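You operate a simulated robot arm through the tools that you are given. There is no shell and no other tool.

The job below is to be done with a simulated robot arm. You get a single attempt, and the scene is never put back.

## Task
Set the controls near the top of the tool shelf. At the end: the adjuster knob is turned to gap wide; the mast torque dial is turned to 60; the adjuster lever is set to free; the mast direction switch is set to out; whatever was shut is shut again. Leave all else as you found it, and nothing knocked over. The adjuster lever goes to its stop.

Only the result counts: the job must be done as asked and must still hold three seconds after the hand-in. Knocking over, shifting, dropping, spilling or breaking anything else fails it.

## Robot
A 7-joint arm with a two-finger parallel gripper, fixed in place. Base frame: the origin is on the floor under the middle of its stand, x ahead of it, y to its left, z up; the work surface is at about z = 864. Units: mm, rad, N and s.
It reaches about 1372 mm from its shoulder. Its first joint turns from -2.601 to 2.601 rad. Payload 3.43 kg.
Tool frame: the origin (TCP) lies between the finger pads and is the grasp point; the fingertips stand 30 mm ahead of it; z points along the fingers, y is the line along which they close. Largest opening 94 mm; finger width 28, thickness 10; the body of the gripper, 50 by 96 mm, starts 55 mm behind the TCP.
Orientation is that of the tool frame in the base frame, as a unit quaternion [x, y, z, w]. With the fingers straight down and closing along the base's y, the tool's x points along the base's -x, its y along +y and its z along -z.

## Interface
- The arm moves only by the tool nudge_tool. Its argument "deltas" is a list of rows, each a list of 7 numbers: the shift along the tool's x, y, z in units of 25 mm (1.0 is 25 mm), then the turn, a rotation vector about the tool's x, y, z in units of 4 degrees (1.0 is 4 degrees), then the closure, from 0 (fully open) to 1 (shut). In form: [[tx, ty, tz, rx, ry, rz, claw], ...]. A call has 1 to 20 rows; each row shifts and turns the commanded pose from where the row before left it, along the tool's axes as they then stand. A call with a number of a shift or a turn outside -1 to 1 is refused whole. Rows are played at 5 a second. More than 50 mm and 0.15 rad between two rows, or a gripper value outside its range, and nothing of the call is played. A pose out of reach is approached as far as the arm can. The call stops where the force on the tool passes 40 N (or 10 N more than at its start, if that is more) or the arm is blocked; 0.2 s more then pass. The fingers move at their own pace (about 45 mm/s each) and stop on an object; they squeeze with about 30 N. The grip force told is the motor's: it shows also when the fingers shut on nothing. Time passes only in rows, and 0.2 s behind the last, so rows that do not move let the fingers close. It gives the time, the measured TCP pose, the force on the tool (base axes), the opening and the grip force at its end, in the units of the frame above (readings bear some noise), with the torque about the TCP (base axes, N m) and any sound that the robot's microphone picked up, and new pictures: "views" is both (left out), scene, wrist or none.
- Cameras (640 x 400 px; columns grow to the right, rows downward): "scene" is fixed at [50.1, -650.7, 1687.1]; the picture's right is [-0.70, -0.72, 0.00], its down [-0.58, 0.57, -0.58] and it looks along [0.42, -0.41, -0.81] (base axes); focal length 317 px, centre (320, 200). "wrist" rides on the gripper at [76, 14, -103] in the tool frame; the picture's right is [-0.18, 0.98, 0.00], its down [-0.75, -0.14, -0.64] and it looks along [-0.63, -0.12, 0.77] (tool axes); focal length 243 px, centre (320, 200). There is no depth. A picture from a camera that has moved, and an enlarged one, comes with that camera's place and axes in the base frame and with its lens.
- close_up(camera, box): a new picture of the part [left, top, right, bottom] of that camera's present view, enlarged. It takes no simulated time.
- close_job(): hands the job in; it is judged then, once.

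Places have to be worked out from the pictures, the camera data and where the tool is seen. Open the gripper and draw the arm clear of the work before you hand the job in, unless the task says otherwise.

The tools are called after "Request:" as name(argument=value, ...) on one line, values as JSON. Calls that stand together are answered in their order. nudge_tool: Moves the arm, as the interface text tells. Its arguments: {"type":"object","properties":{"deltas":{"type":"array","items":{"type":"array","items":{"type":"number"}}},"views":{"type":"string","enum":["both","scene","wrist","none"]}},"required":["deltas"]} The other tools are called the same way: close_up (camera, box) takes an enlarged picture of a part of a camera's view; close_job () hands the job in.

At the start:

```text
t: 0.0
tcp_pos: [418.2, -895.6, 1263.3]
tcp_rot: [0.0, 1.0, -0.003, 0.002]
ft_force: [-0.1, 0.7, -0.3]
moment: [-0.02, 0.01, -0.04]
width: 93.9
finger_force: 0.1
```

scene: 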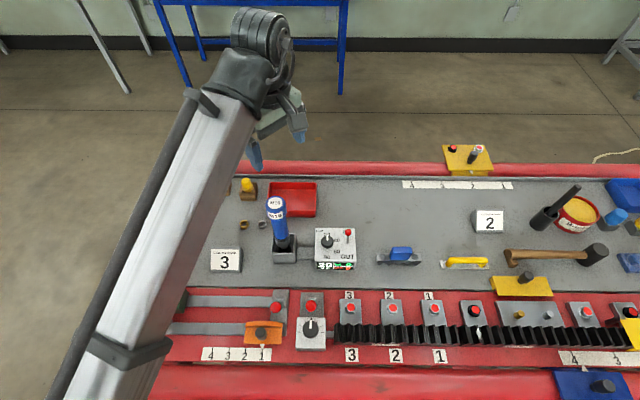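
wrist: 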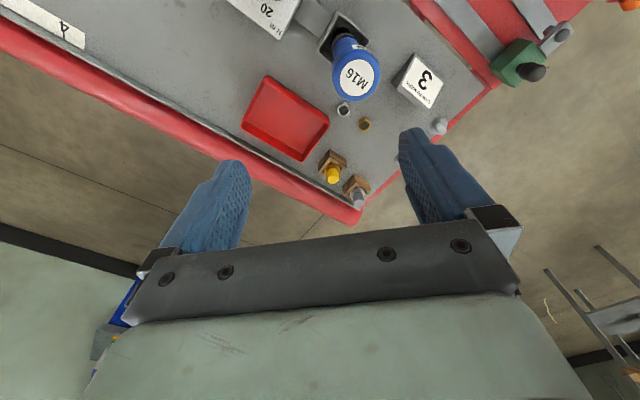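

I'll start by looking closely at the scene to find the tool shelf and its controls.

Request:
close_up(camera="scene", box=[200, 160, 400, 285])

Request:
close_up(camera="scene", box=[380, 130, 640, 290])

Request:
close_up(camera="scene", box=[160, 270, 400, 400])

Request:
close_up(camera="scene", box=[400, 270, 640, 400])

Request:
close_up(camera="wrist", box=[200, 0, 520, 200])

```text
3.20 times, centred on (300, 222) of scene
camera zoom: at [50.1, -650.7, 1687.1], right [-0.7, -0.72, 0.0], down [-0.58, 0.57, -0.58], along [0.42, -0.41, -0.81], focal length 1014 px, centre (384, 128)
```

zoom: 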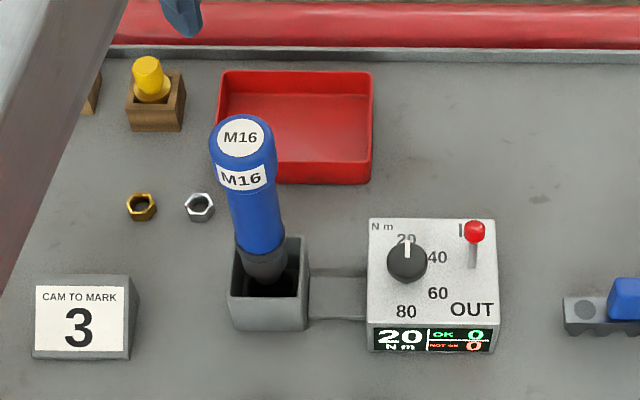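

```text
2.46 times, centred on (510, 210) of scene
camera zoom: at [50.1, -650.7, 1687.1], right [-0.7, -0.72, 0.0], down [-0.58, 0.57, -0.58], along [0.42, -0.41, -0.81], focal length 780 px, centre (-148, 175)
```

zoom: 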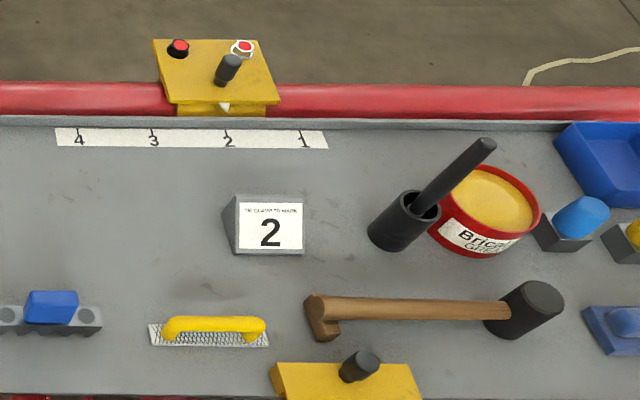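

```text
2.67 times, centred on (280, 335) of scene
camera zoom: at [50.1, -650.7, 1687.1], right [-0.7, -0.72, 0.0], down [-0.58, 0.57, -0.58], along [0.42, -0.41, -0.81], focal length 845 px, centre (427, -160)
```

zoom: 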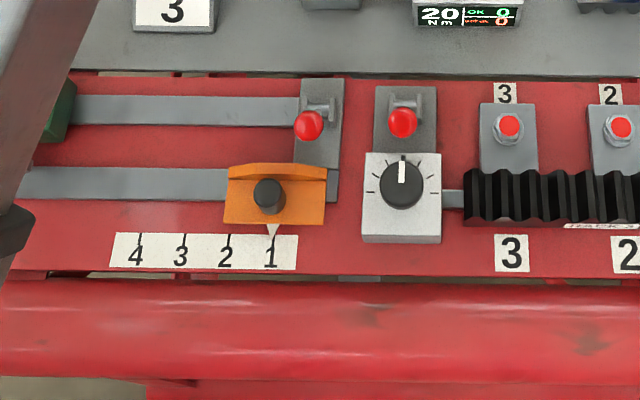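

```text
2.67 times, centred on (520, 335) of scene
camera zoom: at [50.1, -650.7, 1687.1], right [-0.7, -0.72, 0.0], down [-0.58, 0.57, -0.58], along [0.42, -0.41, -0.81], focal length 845 px, centre (-213, -160)
```

zoom: 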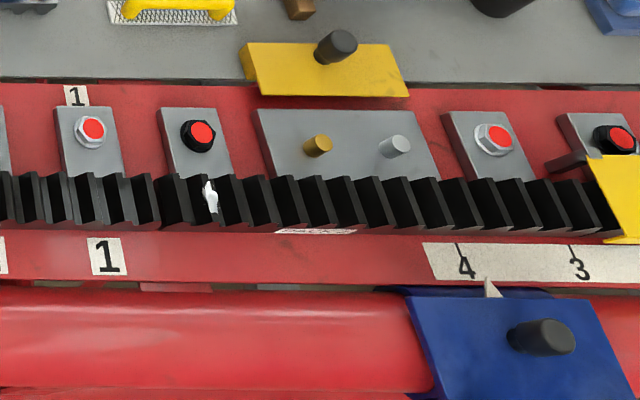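

```text
2.00 times, centred on (360, 100) of wrist
camera zoom: at [341.5, -880.6, 1365.6], right [0.18, 0.98, -0.01], down [0.75, -0.14, 0.65], along [0.63, -0.12, -0.76], focal length 485 px, centre (240, 400)
```

zoom: 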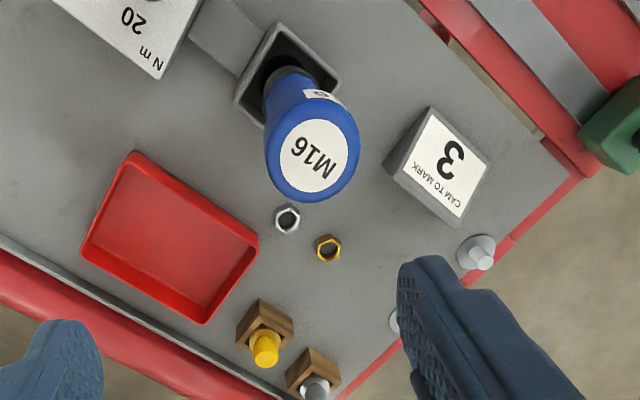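

The M16 driver with the N·m dial and IN/OUT switch is at about (323,-943), and a knob panel with a red lever sits near (200,-770). I'll draw the hand back and turn it 45° at height so the wrist camera faces the bench squarely.

Request:
nudge_tool(deltas=[[0.95, 0.78, 0, 0, 0, 0, 0], [0.95, 0.78, 0, 0, 0, 0, 0], [0.95, 0.78, 0, 0, 0, 0, 0], [0.95, 0.78, 0, 0, 0, 0, 0], [0.95, 0.78, 0, 0, 0, 0, 0], [0.95, 0.78, 0, 0, 0, 0, 0], [0.95, 0.78, 0, 0, 0, 0, 0], [0.95, 0.78, 0, 0, 0, 0, 0], [0, 0, 0, 0, 0, 1, 0], [0, 0, 0, 0, 0, 1, 0], [0, 0, 0, 0, 0, 1, 0], [0, 0, 0, 0, 0, 1, 0], [0, 0, 0, 0, 0, 1, 0], [0, 0, 0, 0, 0, 1, 0], [0, 0, 0, 0, 0, 1, 0], [0, 0, 0, 0, 0, 1, 0], [0, 0, 0, 0, 0, 1, 0], [0, 0, 0, 0, 0, 1, 0], [0, 0, 0, 0, 0, 1, 0], [0, 0, 0, 0, 0, 0, 0]], views="both")

```text
t: 3.9
tcp_pos: [237.8, -776.6, 1189.8]
tcp_rot: [0.349, 0.937, -0.011, 0.008]
ft_force: [-0.4, 0.5, 0.2]
moment: [0.01, 0.03, 0.01]
width: 93.9
finger_force: 0.0
out of reach, approached as far as the arm can: row 2, 3, 4, 5, 6, 7, 8, 11
stopped in row 19: the force on the tool passed its limit at 51 N (the readings are from after the stop); the commanded pose is now the measured one
camera wrist: at [189.8, -713.2, 1290.8], right [0.78, 0.62, -0.01], down [0.47, -0.58, 0.66], along [0.41, -0.52, -0.75], focal length 243 px, centre (320, 200)
```

scene: 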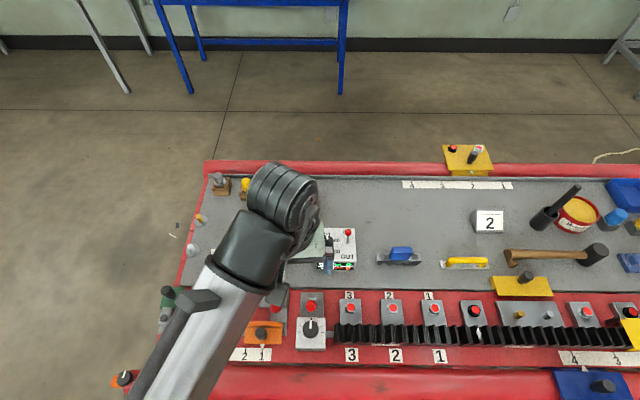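
wrist: 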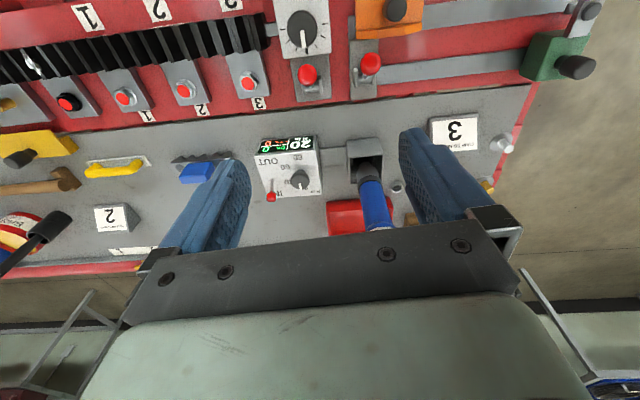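

The hand stopped at (238,-777,1190) with no lasting force, so that was probably a jolt at a reach limit, and everything looks upright. I'll zoom in on the controls from here.

Request:
close_up(camera="wrist", box=[220, 0, 460, 150])

Request:
close_up(camera="wrist", box=[0, 0, 260, 160])

Request:
close_up(camera="wrist", box=[220, 110, 460, 260])

Request:
close_up(camera="scene", box=[100, 270, 260, 400])

Request:
close_up(camera="scene", box=[240, 210, 400, 310])

```text
2.67 times, centred on (340, 75) of wrist
camera zoom: at [189.8, -713.2, 1290.8], right [0.78, 0.62, -0.01], down [0.47, -0.58, 0.66], along [0.41, -0.52, -0.75], focal length 647 px, centre (267, 533)
```

zoom: 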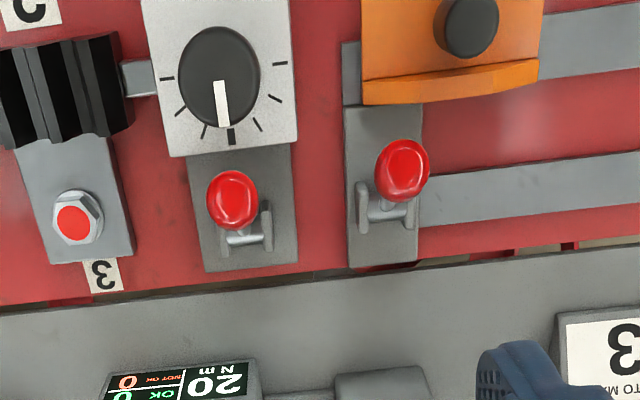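

```text
2.46 times, centred on (130, 80) of wrist
camera zoom: at [189.8, -713.2, 1290.8], right [0.78, 0.62, -0.01], down [0.47, -0.58, 0.66], along [0.41, -0.52, -0.75], focal length 597 px, centre (788, 495)
```

zoom: 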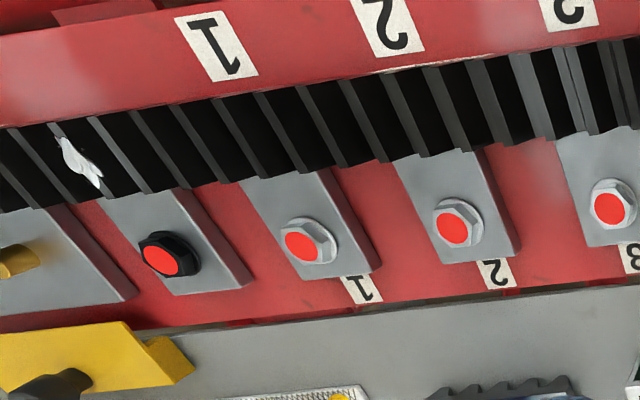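

```text
2.67 times, centred on (340, 185) of wrist
camera zoom: at [189.8, -713.2, 1290.8], right [0.78, 0.62, -0.01], down [0.47, -0.58, 0.66], along [0.41, -0.52, -0.75], focal length 647 px, centre (267, 240)
```

zoom: 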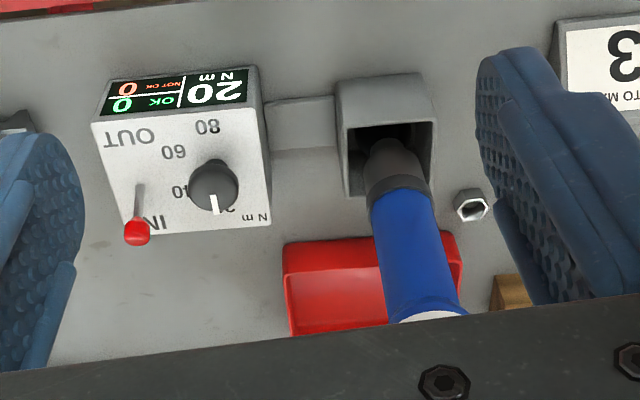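

```text
3.08 times, centred on (180, 335) of scene
camera zoom: at [50.1, -650.7, 1687.1], right [-0.7, -0.72, 0.0], down [-0.58, 0.57, -0.58], along [0.42, -0.41, -0.81], focal length 975 px, centre (751, -215)
```

zoom: 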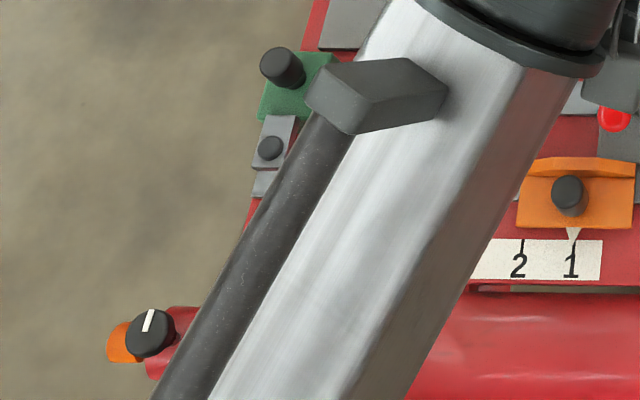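

```text
4.00 times, centred on (320, 260) of scene
camera zoom: at [50.1, -650.7, 1687.1], right [-0.7, -0.72, 0.0], down [-0.58, 0.57, -0.58], along [0.42, -0.41, -0.81], focal length 1268 px, centre (320, -40)
```

zoom: 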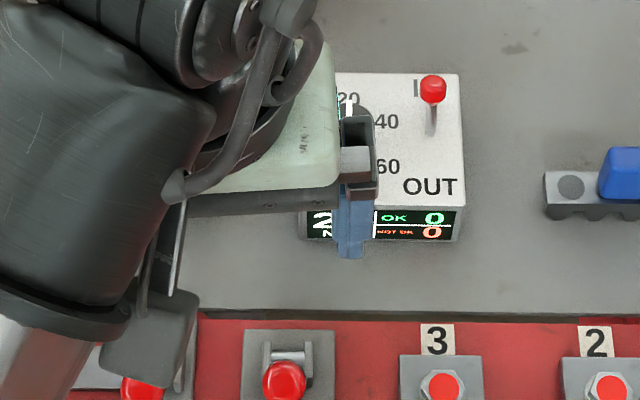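

I still need to find the adjuster with its "gap" and "free" labels. I'll inspect the edges of both views before moving further.

Request:
close_up(camera="wrist", box=[0, 120, 200, 400])

Request:
close_up(camera="wrist", box=[480, 0, 640, 400])

Request:
close_up(camera="scene", box=[500, 150, 640, 400])

Request:
close_up(camera="scene", box=[0, 0, 400, 170])

Request:
close_up(camera="scene", box=[285, 280, 345, 360])

```text
1.43 times, centred on (100, 260) of wrist
camera zoom: at [189.8, -713.2, 1290.8], right [0.78, 0.62, -0.01], down [0.47, -0.58, 0.66], along [0.41, -0.52, -0.75], focal length 347 px, centre (634, 114)
```

zoom: 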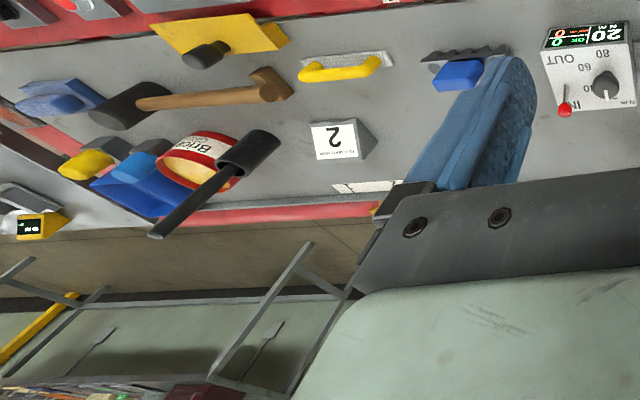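

```text
1.00 times, centred on (560, 200) of wrist (not enlarged: the box is as wide or as high as the picture)
camera zoom: at [189.8, -713.2, 1290.8], right [0.78, 0.62, -0.01], down [0.47, -0.58, 0.66], along [0.41, -0.52, -0.75], focal length 243 px, centre (80, 200)
```

zoom: 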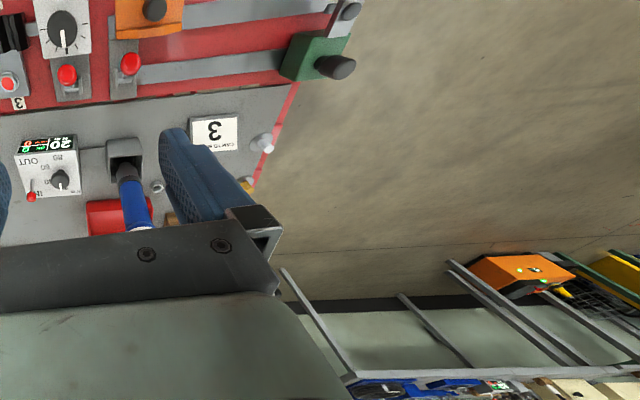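

```text
1.60 times, centred on (570, 275) of scene
camera zoom: at [50.1, -650.7, 1687.1], right [-0.7, -0.72, 0.0], down [-0.58, 0.57, -0.58], along [0.42, -0.41, -0.81], focal length 507 px, centre (-80, 80)
```

zoom: 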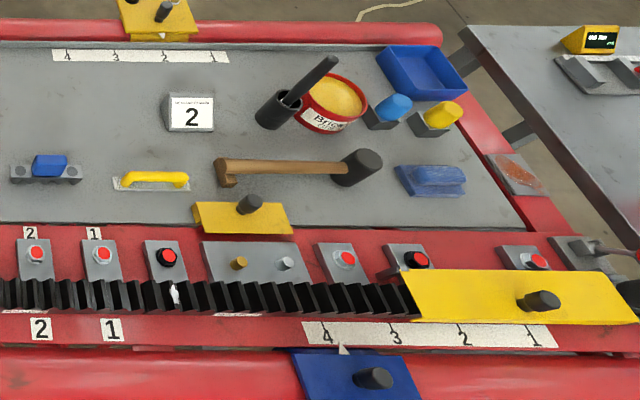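

```text
1.60 times, centred on (200, 85) of scene
camera zoom: at [50.1, -650.7, 1687.1], right [-0.7, -0.72, 0.0], down [-0.58, 0.57, -0.58], along [0.42, -0.41, -0.81], focal length 507 px, centre (512, 384)
```

zoom: 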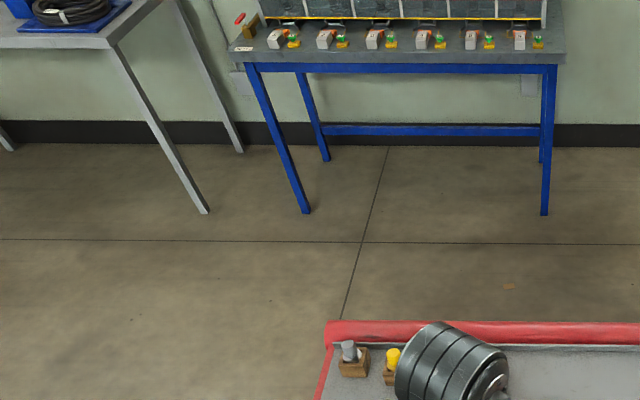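

```text
5.00 times, centred on (315, 320) of scene
camera zoom: at [50.1, -650.7, 1687.1], right [-0.7, -0.72, 0.0], down [-0.58, 0.57, -0.58], along [0.42, -0.41, -0.81], focal length 1585 px, centre (345, -400)
```

zoom: 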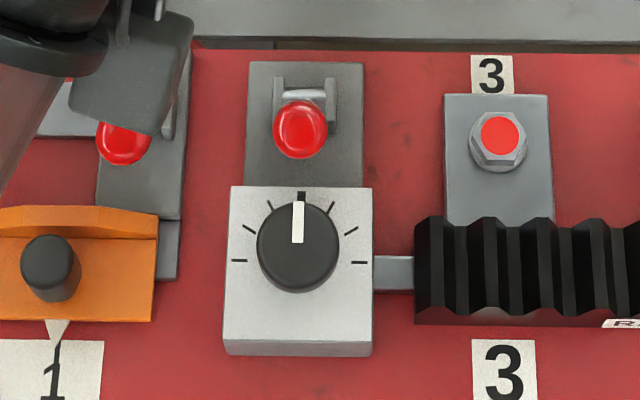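

No gap/free labels show up yet, so I'll lower the camera for a closer look at the white knob panel and the red lever beside it.

Request:
nudge_tool(deltas=[[0.65, 0, 0.7, 0, 0, 0, 0], [0.65, 0, 0.7, 0, 0, 0, 0], [0.65, 0, 0.7, 0, 0, 0, 0], [0.65, 0, 0.7, 0, 0, 0, 0], [0.65, 0, 0.7, 0, 0, 0, 0], [0.65, 0, 0.7, 0, 0, 0, 0], [0.65, 0, 0.7, 0, 0, 0, 0], [0.65, 0, 0.7, 0, 0, 0, 0]], views="both")

```text
t: 5.7
tcp_pos: [138.6, -695.6, 1049.0]
tcp_rot: [0.35, 0.937, -0.01, 0.008]
ft_force: [0.3, -0.2, 0.0]
moment: [0.0, -0.05, -0.05]
width: 94.0
finger_force: 0.0
camera wrist: at [90.9, -632.3, 1149.1], right [0.78, 0.62, -0.01], down [0.47, -0.58, 0.66], along [0.41, -0.52, -0.75], focal length 243 px, centre (320, 200)
```

scene: 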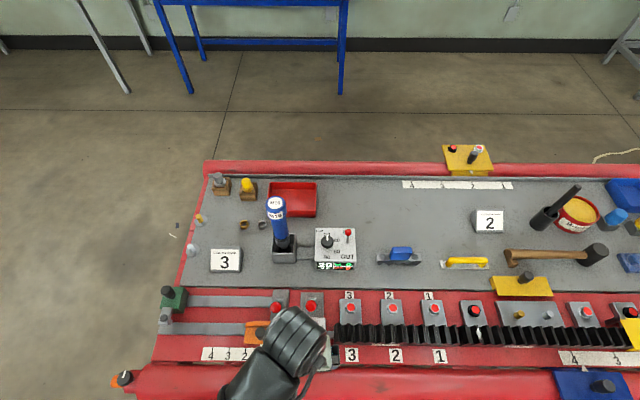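
wrist: 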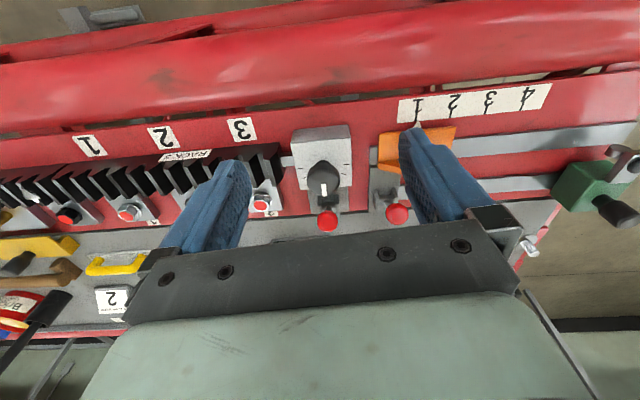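

Request:
close_up(camera="wrist", box=[230, 100, 430, 240])

Request:
close_up(camera="wrist", box=[0, 0, 260, 150])

Request:
close_up(camera="wrist", box=[480, 80, 640, 260])

Request:
close_up(camera="scene", box=[90, 270, 250, 400])

```text
2.86 times, centred on (330, 170) of wrist
camera zoom: at [90.9, -632.3, 1149.1], right [0.78, 0.62, -0.01], down [0.47, -0.58, 0.66], along [0.41, -0.52, -0.75], focal length 693 px, centre (291, 286)
```

zoom: 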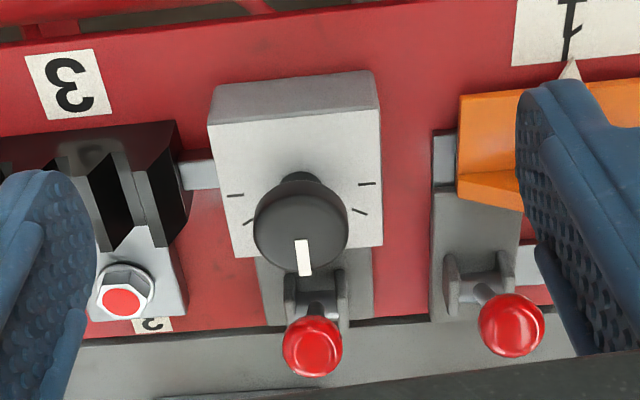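

```text
2.46 times, centred on (130, 75) of wrist
camera zoom: at [90.9, -632.3, 1149.1], right [0.78, 0.62, -0.01], down [0.47, -0.58, 0.66], along [0.41, -0.52, -0.75], focal length 597 px, centre (788, 508)
```

zoom: 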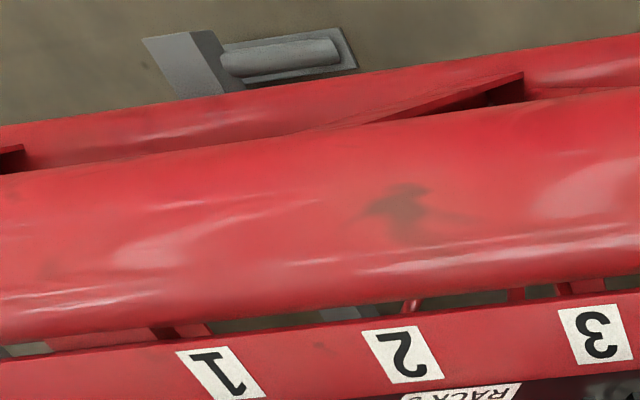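

```text
2.22 times, centred on (560, 170) of wrist
camera zoom: at [90.9, -632.3, 1149.1], right [0.78, 0.62, -0.01], down [0.47, -0.58, 0.66], along [0.41, -0.52, -0.75], focal length 539 px, centre (-213, 267)
```

zoom: 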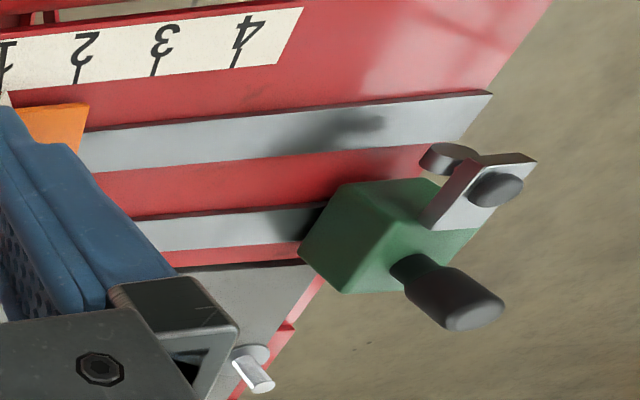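

```text
3.08 times, centred on (170, 335) of scene
camera zoom: at [50.1, -650.7, 1687.1], right [-0.7, -0.72, 0.0], down [-0.58, 0.57, -0.58], along [0.42, -0.41, -0.81], focal length 975 px, centre (782, -215)
```

zoom: 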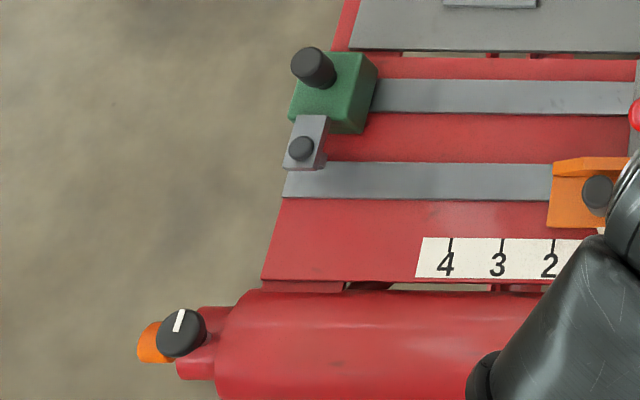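

The white panel's knob has only plain ticks and no words. I'll raise the hand and tilt the camera up to survey the surroundings for labelled controls.

Request:
nudge_tool(deltas=[[0, 0, -0.8, 0, 0, 0, 0], [0, 0, -0.8, 0, 0, 0, 0], [0, 0, -0.8, 0, 0, 0, 0], [0, 0, -0.8, 0, 0, 0, 0], [0, 0, 0, 0, -1, 0, 0], [0, 0, 0, 0, -1, 0, 0], [0, 0, 0, 0, -1, 0, 0], [0, 0, 0, 0, -1, 0, 0], [0, 0, 0, 0, -1, 0, 0], [0, 0, 0, 0, -1, 0, 0], [0, 0, 0, 0, -1, 0, 0]], views="both")

```text
t: 8.1
tcp_pos: [139.5, -693.7, 1127.8]
tcp_rot: [0.336, 0.907, -0.095, 0.236]
ft_force: [-0.7, 0.0, 0.4]
moment: [-0.01, 0.0, -0.01]
width: 94.3
finger_force: 0.2
camera wrist: at [62.4, -606.3, 1178.5], right [0.77, 0.64, 0.08], down [0.17, -0.32, 0.93], along [0.62, -0.7, -0.36], focal length 243 px, centre (320, 200)
```

scene: 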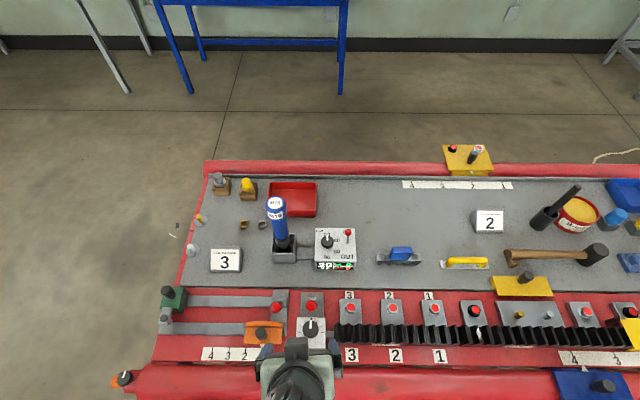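
wrist: 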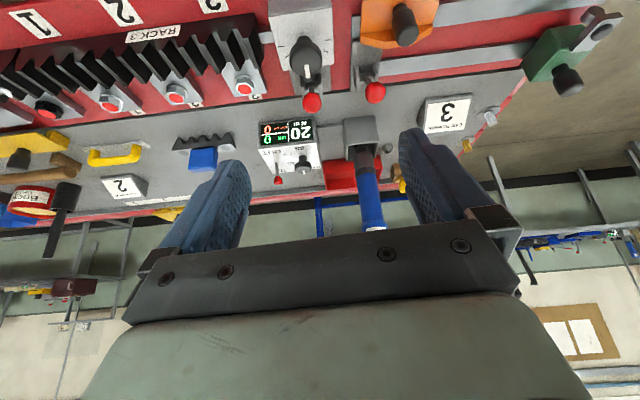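

The label reads "RACK 3", so the rack belongs to another unit. I'll turn the hand to the right about the vertical to see the far end of the bench and the neighbouring table.

Request:
nudge_tool(deltas=[[0, 0, 0, 0.55, 0.015, 0.98, 0], [0, 0, 0, 0.55, 0.015, 0.98, 0], [0, 0, 0, 0.55, 0.015, 0.98, 0], [0, 0, 0, 0.55, 0.015, 0.98, 0], [0, 0, 0, 0.55, 0.015, 0.98, 0], [0, 0, 0, 0.55, 0.015, 0.98, 0], [0, 0, 0, 0.55, 0.015, 0.98, 0], [0, 0, 0, 0.55, 0.015, 0.98, 0], [0, 0, 0, 0.55, 0.015, 0.98, 0], [0, 0, 0, 0.55, 0.015, 0.98, 0], [0, 0, 0, 0.55, 0.015, 0.98, 0], [0, 0, 0, 0.55, 0.015, 0.98, 0], [0, 0, 0, 0.55, 0.015, 0.98, 0]], views="wrist")

```text
t: 10.9
tcp_pos: [141.1, -693.1, 1128.9]
tcp_rot: [0.737, 0.627, -0.197, 0.158]
ft_force: [0.0, 0.3, 0.0]
moment: [0.01, 0.0, -0.02]
width: 94.0
finger_force: 0.0
camera wrist: at [175.1, -580.3, 1179.8], right [0.94, -0.32, 0.08], down [-0.18, -0.32, 0.93], along [-0.27, -0.89, -0.36], focal length 243 px, centre (320, 200)
```

wrist: 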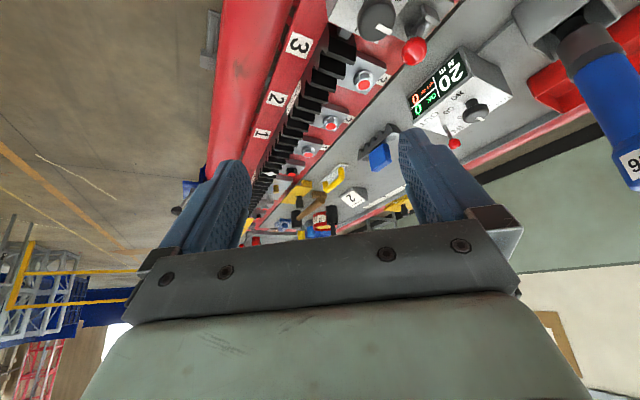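

I'll zoom into this view and check the yellow box on the far rim and the signs for any relevant text.

Request:
close_up(camera="scene", box=[430, 135, 510, 185])

Request:
close_up(camera="scene", box=[295, 220, 365, 275])

Request:
close_up(camera="scene", box=[270, 280, 350, 340])

Request:
close_up(camera="scene", box=[560, 280, 640, 340])

Request:
close_up(camera="wrist", box=[320, 0, 520, 150])

Request:
close_up(camera="wrist", box=[220, 120, 420, 240])

```text
8.00 times, centred on (470, 160) of scene
camera zoom: at [50.1, -650.7, 1687.1], right [-0.7, -0.72, 0.0], down [-0.58, 0.57, -0.58], along [0.42, -0.41, -0.81], focal length 2536 px, centre (-880, 520)
```

zoom: 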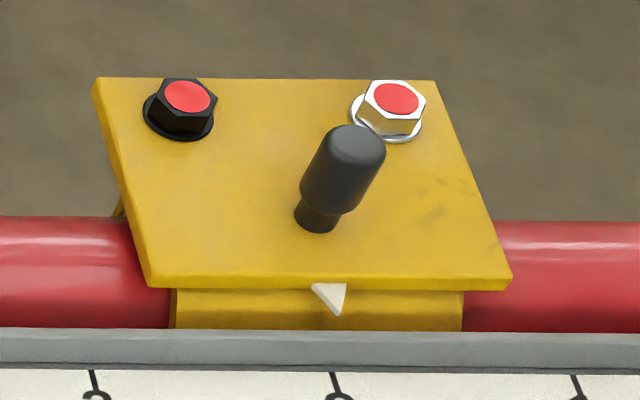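

```text
7.27 times, centred on (330, 248) of scene
camera zoom: at [50.1, -650.7, 1687.1], right [-0.7, -0.72, 0.0], down [-0.58, 0.57, -0.58], along [0.42, -0.41, -0.81], focal length 2306 px, centre (247, -146)
```

zoom: 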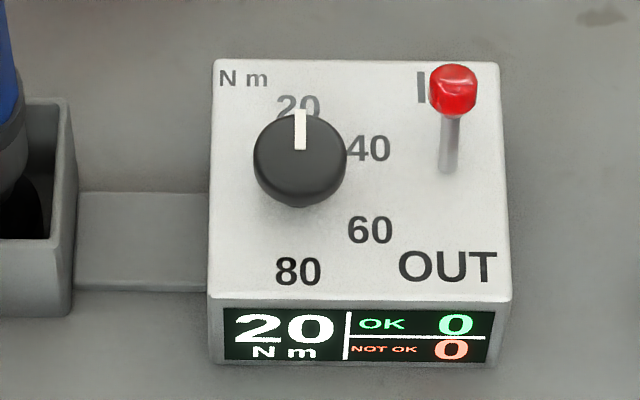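

```text
6.67 times, centred on (310, 310) of scene
camera zoom: at [50.1, -650.7, 1687.1], right [-0.7, -0.72, 0.0], down [-0.58, 0.57, -0.58], along [0.42, -0.41, -0.81], focal length 2113 px, centre (387, -533)
```

zoom: 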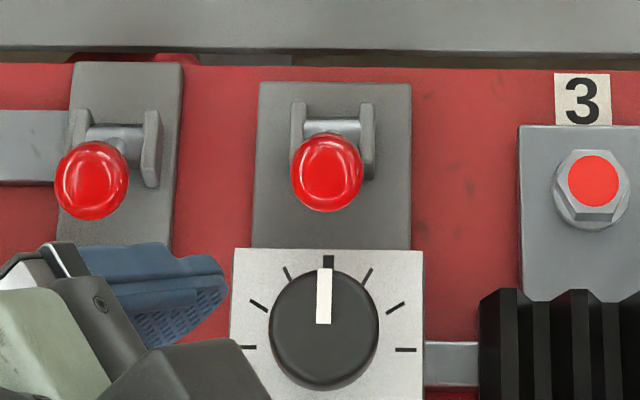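

```text
6.67 times, centred on (600, 310) of scene
camera zoom: at [50.1, -650.7, 1687.1], right [-0.7, -0.72, 0.0], down [-0.58, 0.57, -0.58], along [0.42, -0.41, -0.81], focal length 2113 px, centre (-1547, -533)
```

zoom: 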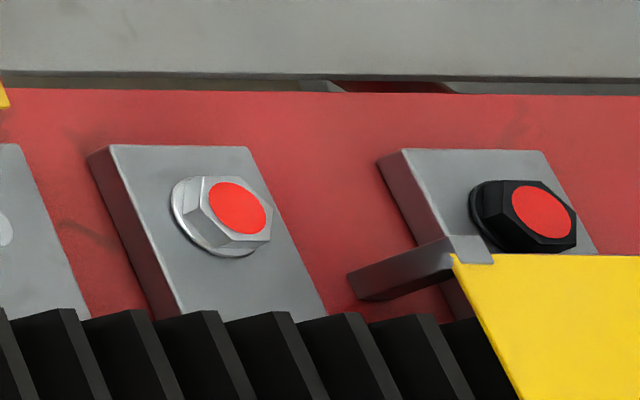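

```text
2.67 times, centred on (420, 75) of wrist
camera zoom: at [175.1, -580.3, 1179.8], right [0.94, -0.32, 0.08], down [-0.18, -0.32, 0.93], along [-0.27, -0.89, -0.36], focal length 647 px, centre (53, 533)
```

zoom: 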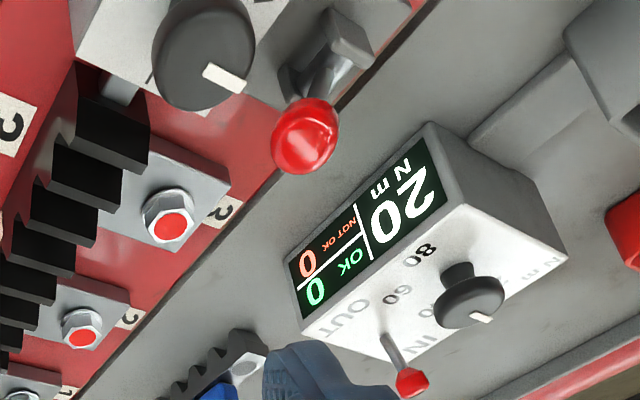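

```text
3.20 times, centred on (320, 180) of wrist
camera zoom: at [175.1, -580.3, 1179.8], right [0.94, -0.32, 0.08], down [-0.18, -0.32, 0.93], along [-0.27, -0.89, -0.36], focal length 776 px, centre (320, 264)
```

zoom: 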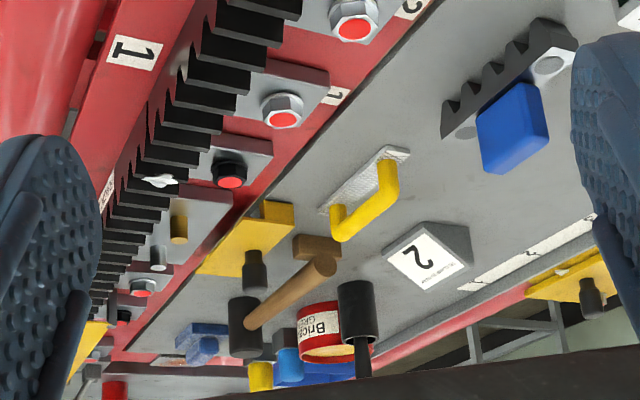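

Zooming really does render finer detail, so I'll look very tightly at the white block and the lever plates from the scene camera.

Request:
close_up(camera="scene", box=[294, 314, 334, 352])

Request:
close_up(camera="scene", box=[294, 288, 334, 318])

Request:
close_up(camera="scene", box=[100, 360, 150, 400])

Request:
close_up(camera="scene", box=[150, 280, 200, 340])

Request:
close_up(camera="scene", box=[205, 240, 250, 280])

Request:
close_up(camera="scene", box=[465, 205, 515, 240])

```text
10.53 times, centred on (314, 333) of scene
camera zoom: at [50.1, -650.7, 1687.1], right [-0.7, -0.72, 0.0], down [-0.58, 0.57, -0.58], along [0.42, -0.41, -0.81], focal length 3337 px, centre (383, -1200)
```

zoom: 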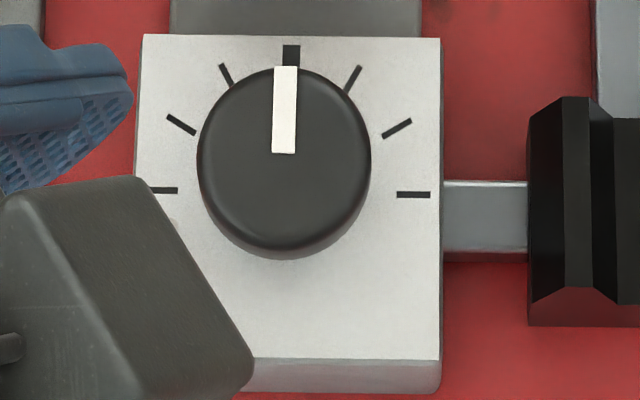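

```text
13.33 times, centred on (314, 303) of scene
camera zoom: at [50.1, -650.7, 1687.1], right [-0.7, -0.72, 0.0], down [-0.58, 0.57, -0.58], along [0.42, -0.41, -0.81], focal length 4227 px, centre (400, -1173)
```

zoom: 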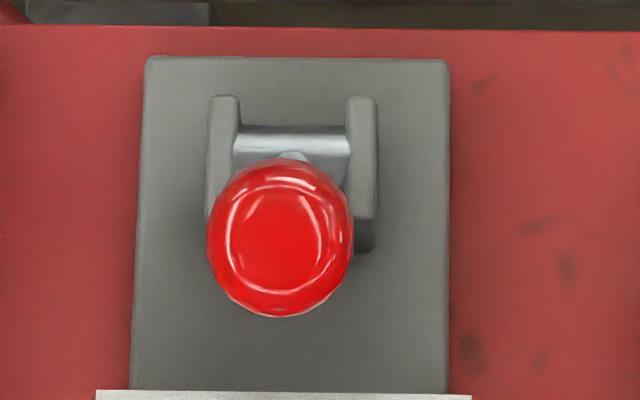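

```text
10.00 times, centred on (125, 380) of scene
camera zoom: at [50.1, -650.7, 1687.1], right [-0.7, -0.72, 0.0], down [-0.58, 0.57, -0.58], along [0.42, -0.41, -0.81], focal length 3170 px, centre (2270, -1600)
```

zoom: 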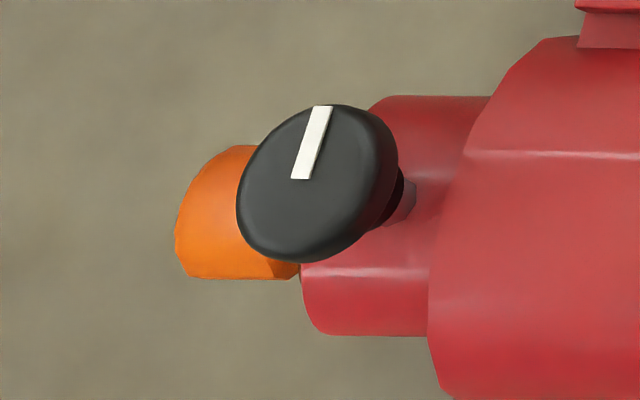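

```text
6.67 times, centred on (175, 310) of scene
camera zoom: at [50.1, -650.7, 1687.1], right [-0.7, -0.72, 0.0], down [-0.58, 0.57, -0.58], along [0.42, -0.41, -0.81], focal length 2113 px, centre (1287, -533)
```

zoom: 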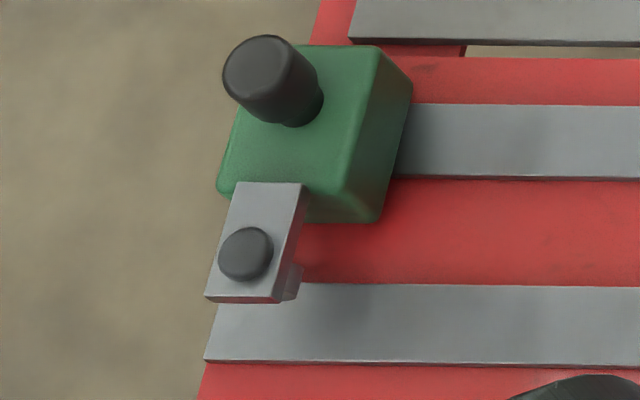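

```text
10.00 times, centred on (228, 260) of scene
camera zoom: at [50.1, -650.7, 1687.1], right [-0.7, -0.72, 0.0], down [-0.58, 0.57, -0.58], along [0.42, -0.41, -0.81], focal length 3170 px, centre (1245, -400)
```

zoom: 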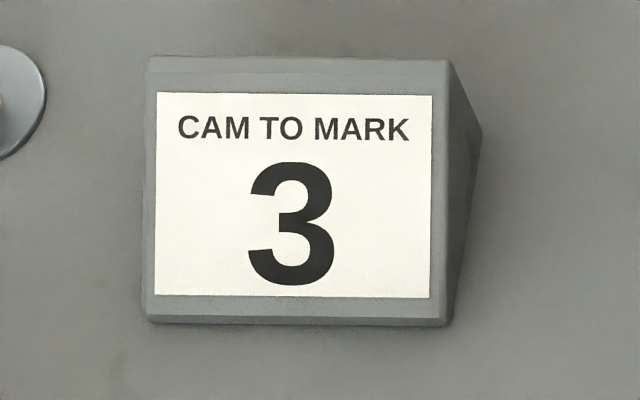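

```text
11.43 times, centred on (490, 222) of scene
camera zoom: at [50.1, -650.7, 1687.1], right [-0.7, -0.72, 0.0], down [-0.58, 0.57, -0.58], along [0.42, -0.41, -0.81], focal length 3623 px, centre (-1623, -57)
```

zoom: 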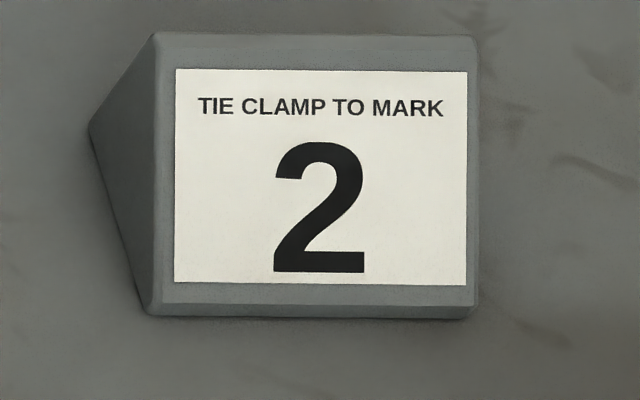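

The adjuster looks like the white knob block joined by a rod to the rack, which would make its "gap" a rack gap. I'll look along the rack for a joint or printed hints.

Request:
close_up(camera="scene", box=[320, 285, 480, 365])

Request:
close_up(camera="scene", box=[455, 285, 560, 365])

Request:
close_up(camera="scene", box=[540, 300, 640, 400])

Request:
close_up(camera="scene", box=[180, 290, 300, 370])

Request:
close_up(camera="scene", box=[130, 355, 450, 400])

```text
4.00 times, centred on (400, 325) of scene
camera zoom: at [50.1, -650.7, 1687.1], right [-0.7, -0.72, 0.0], down [-0.58, 0.57, -0.58], along [0.42, -0.41, -0.81], focal length 1268 px, centre (0, -300)
```

zoom: 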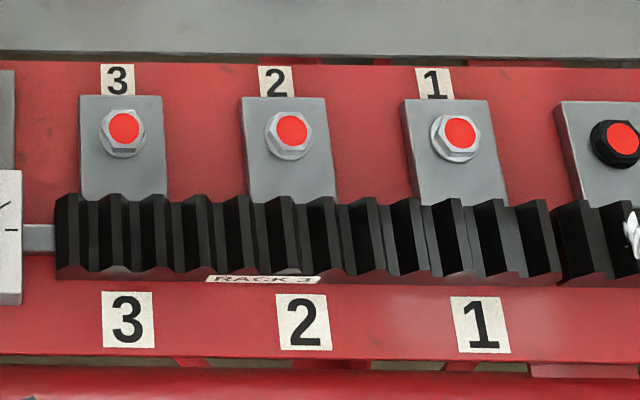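

```text
5.00 times, centred on (508, 325) of scene
camera zoom: at [50.1, -650.7, 1687.1], right [-0.7, -0.72, 0.0], down [-0.58, 0.57, -0.58], along [0.42, -0.41, -0.81], focal length 1585 px, centre (-618, -425)
```

zoom: 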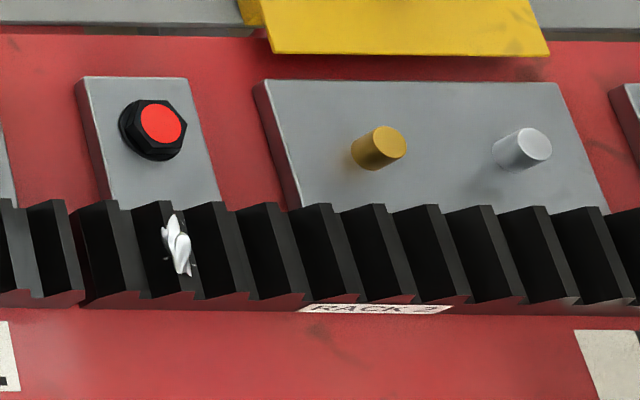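

```text
4.00 times, centred on (590, 350) of scene
camera zoom: at [50.1, -650.7, 1687.1], right [-0.7, -0.72, 0.0], down [-0.58, 0.57, -0.58], along [0.42, -0.41, -0.81], focal length 1268 px, centre (-760, -400)
```

zoom: 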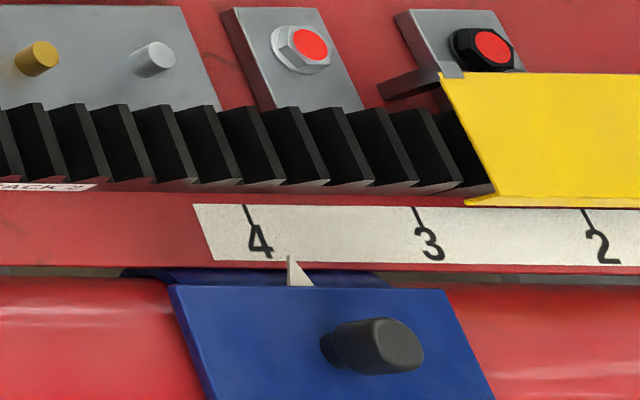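

```text
5.00 times, centred on (240, 330) of scene
camera zoom: at [50.1, -650.7, 1687.1], right [-0.7, -0.72, 0.0], down [-0.58, 0.57, -0.58], along [0.42, -0.41, -0.81], focal length 1585 px, centre (720, -450)
```

zoom: 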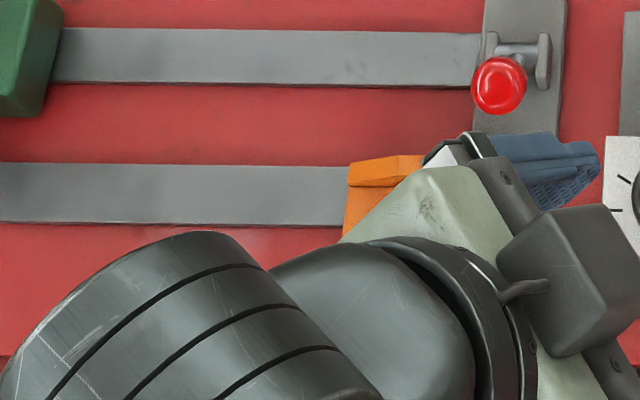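

```text
2.00 times, centred on (290, 378) of scene
camera zoom: at [50.1, -650.7, 1687.1], right [-0.7, -0.72, 0.0], down [-0.58, 0.57, -0.58], along [0.42, -0.41, -0.81], focal length 634 px, centre (380, -155)
```

zoom: 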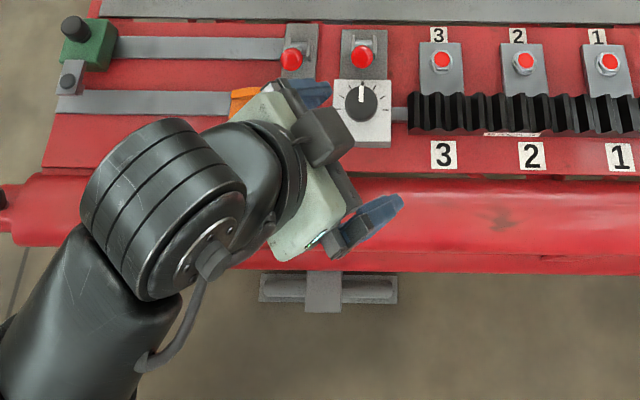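

Racks 3 and 2 meet at a joint just right of bolt 1, so the knob most likely opens that gap, and I can confirm it by watching the joint as I turn. The lever ball is at about (230,-798,943) and leans about 30° toward the knob. First I'll bring the hand back upright, facing the bench, with the fingers shut.

Request:
nudge_tool(deltas=[[0, 0, 0, -0.55, -0.015, -0.98, 0], [0, 0, 0, -0.55, -0.015, -0.98, 0], [0, 0, 0, -0.55, -0.015, -0.98, 0], [0, 0, 0, -0.55, -0.015, -0.98, 0], [0, 0, 0, -0.55, -0.015, -0.98, 0], [0, 0, 0, -0.55, -0.015, -0.98, 0], [0, 0, 0, -0.55, -0.015, -0.98, 0], [0, 0, 0, -0.55, -0.015, -0.98, 0], [0, 0, 0, -0.55, -0.015, -0.98, 0], [0, 0, 0, -0.55, -0.015, -0.98, 0], [0, 0, 0, -0.55, -0.015, -0.98, 0], [0, 0, 0, -0.55, -0.015, -0.98, 0], [0, 0, 0, -0.4, -0.01, -0.75, 0], [0, 0, 0, 0, 1, 0, 1], [0, 0, 0, 0, 1, 0, 1], [0, 0, 0, 0, 1, 0, 1], [0, 0, 0, 0, 1, 0, 1], [0, 0, 0, 0, 1, 0, 1], [0, 0, 0, 0, 1, 0, 1], [0, 0, 0, 0, 1, 0, 1]], views="both")

```text
t: 15.1
tcp_pos: [140.9, -692.2, 1129.5]
tcp_rot: [0.359, 0.933, -0.011, 0.008]
ft_force: [0.0, 0.8, 0.5]
moment: [-0.01, 0.01, 0.02]
width: 0.4
finger_force: 30.3
camera wrist: at [93.8, -628.5, 1229.4], right [0.79, 0.61, -0.01], down [0.46, -0.59, 0.66], along [0.39, -0.53, -0.75], focal length 243 px, centre (320, 200)
```

scene: 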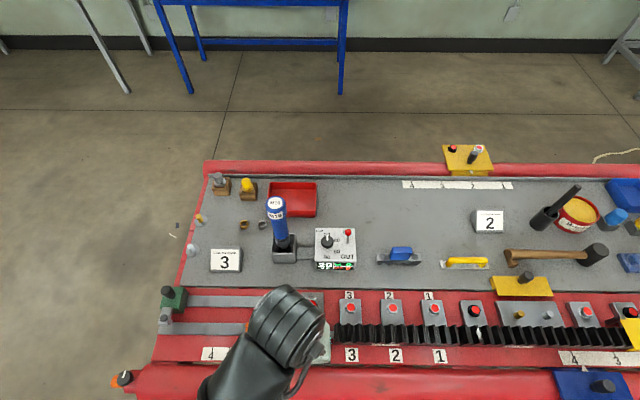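
wrist: 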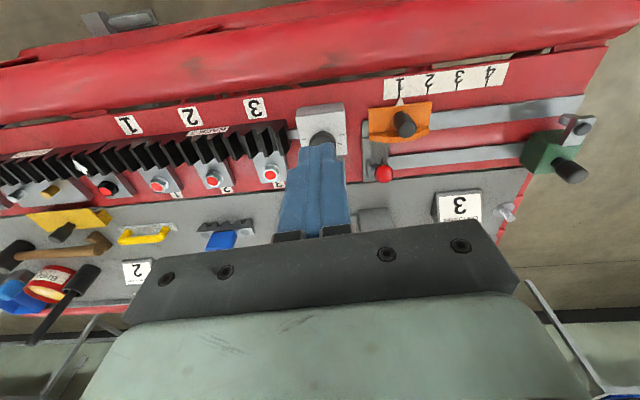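

The hand is upright with the fingers shut. I'll square it to the bench and bring it down behind the lever ball, robot side, stopping at TCP z≈1000 to check alignment.

Request:
nudge_tool(deltas=[[0, 0, 0, -0.21, 0.32, 0.57, 1], [-0.617, -0.087, 0.86, 0, 0, 0, 1], [-0.617, -0.087, 0.86, 0, 0, 0, 1], [-0.617, -0.087, 0.86, 0, 0, 0, 1], [-0.617, -0.087, 0.86, 0, 0, 0, 1], [-0.617, -0.087, 0.86, 0, 0, 0, 1], [-0.617, -0.087, 0.86, 0, 0, 0, 1], [0, 0, 0, 0, 0, 0, 1]], views="both")

```text
t: 16.9
tcp_pos: [198.2, -768.8, 998.3]
tcp_rot: [0.376, 0.926, -0.001, 0.001]
ft_force: [-0.1, 0.6, -0.2]
moment: [0.0, 0.0, -0.02]
width: 0.1
finger_force: 29.7
camera wrist: at [154.0, -705.4, 1100.6], right [0.82, 0.58, 0.0], down [0.44, -0.63, 0.64], along [0.37, -0.53, -0.77], focal length 243 px, centre (320, 200)
```

scene: 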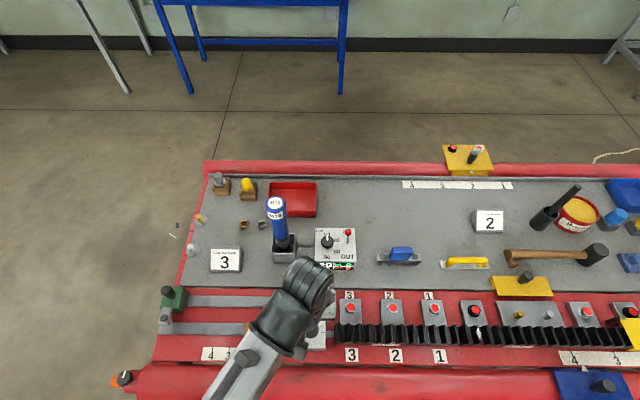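
wrist: 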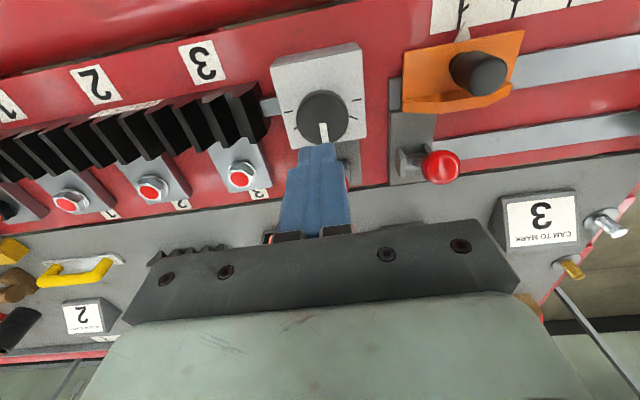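

The fingers stand over the knob with the lever ball just beyond them, red showing at the right edge. I'll lower to tip height ≈928, above the knob top, then push toward the tray a little at a time.

Request:
nudge_tool(deltas=[[0, 0.04, 0.55, 0, 0, 0, 1], [0, 0.04, 0.55, 0, 0, 0, 1], [0, 0, 0.5, 0, 0, 0, 1], [-0.4, 0, 0, 0, 0, 0, 1], [-0.4, 0, 0, 0, 0, 0, 1]], views="both")

Request:
close_up(camera="wrist", box=[240, 60, 440, 250])

Request:
close_up(camera="scene", box=[270, 240, 370, 350])

```text
t: 17.7
tcp_pos: [198.4, -764.9, 965.6]
tcp_rot: [0.376, 0.927, -0.002, 0.002]
ft_force: [-0.1, 6.3, 18.0]
moment: [0.31, 0.12, -0.03]
width: 0.0
finger_force: 29.9
stopped in row 4: the force on the tool passed its limit at 54 N (the readings are from after the stop); the commanded pose is now the measured one
camera wrist: at [154.5, -701.7, 1066.7], right [0.82, 0.58, 0.0], down [0.44, -0.62, 0.65], along [0.37, -0.53, -0.76], focal length 243 px, centre (320, 200)
```

scene: 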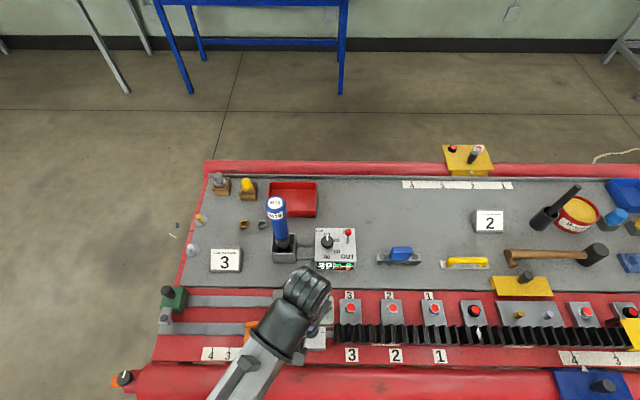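
wrist: 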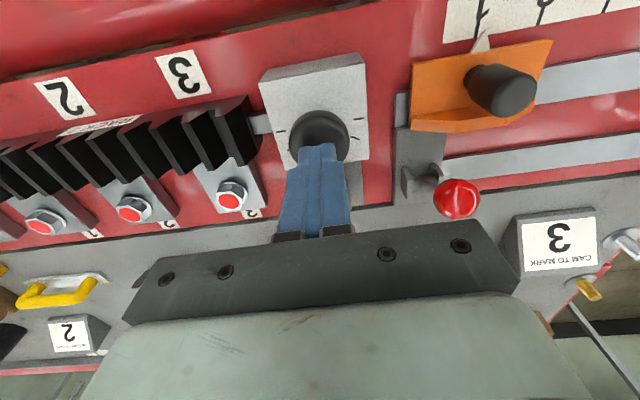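

```text
2.11 times, centred on (340, 155) of wrist
camera zoom: at [154.5, -701.7, 1066.7], right [0.82, 0.58, 0.0], down [0.44, -0.62, 0.65], along [0.37, -0.53, -0.76], focal length 511 px, centre (278, 295)
```

zoom: 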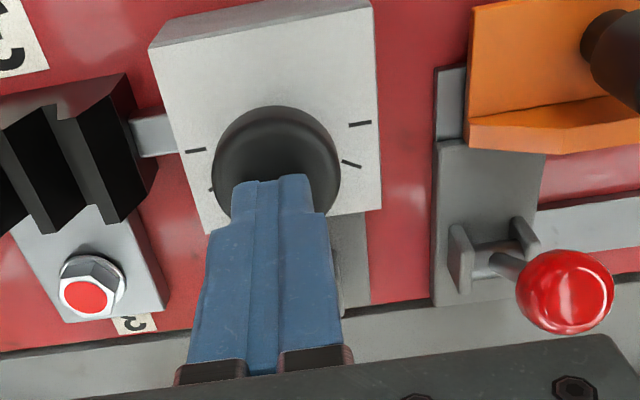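

```text
3.64 times, centred on (320, 295) of scene
camera zoom: at [50.1, -650.7, 1687.1], right [-0.7, -0.72, 0.0], down [-0.58, 0.57, -0.58], along [0.42, -0.41, -0.81], focal length 1153 px, centre (320, -146)
```

zoom: 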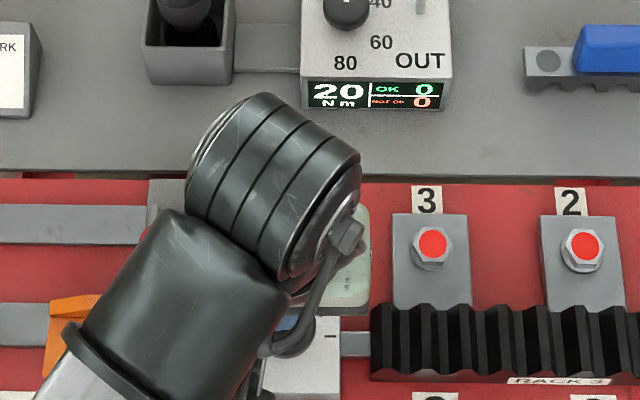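

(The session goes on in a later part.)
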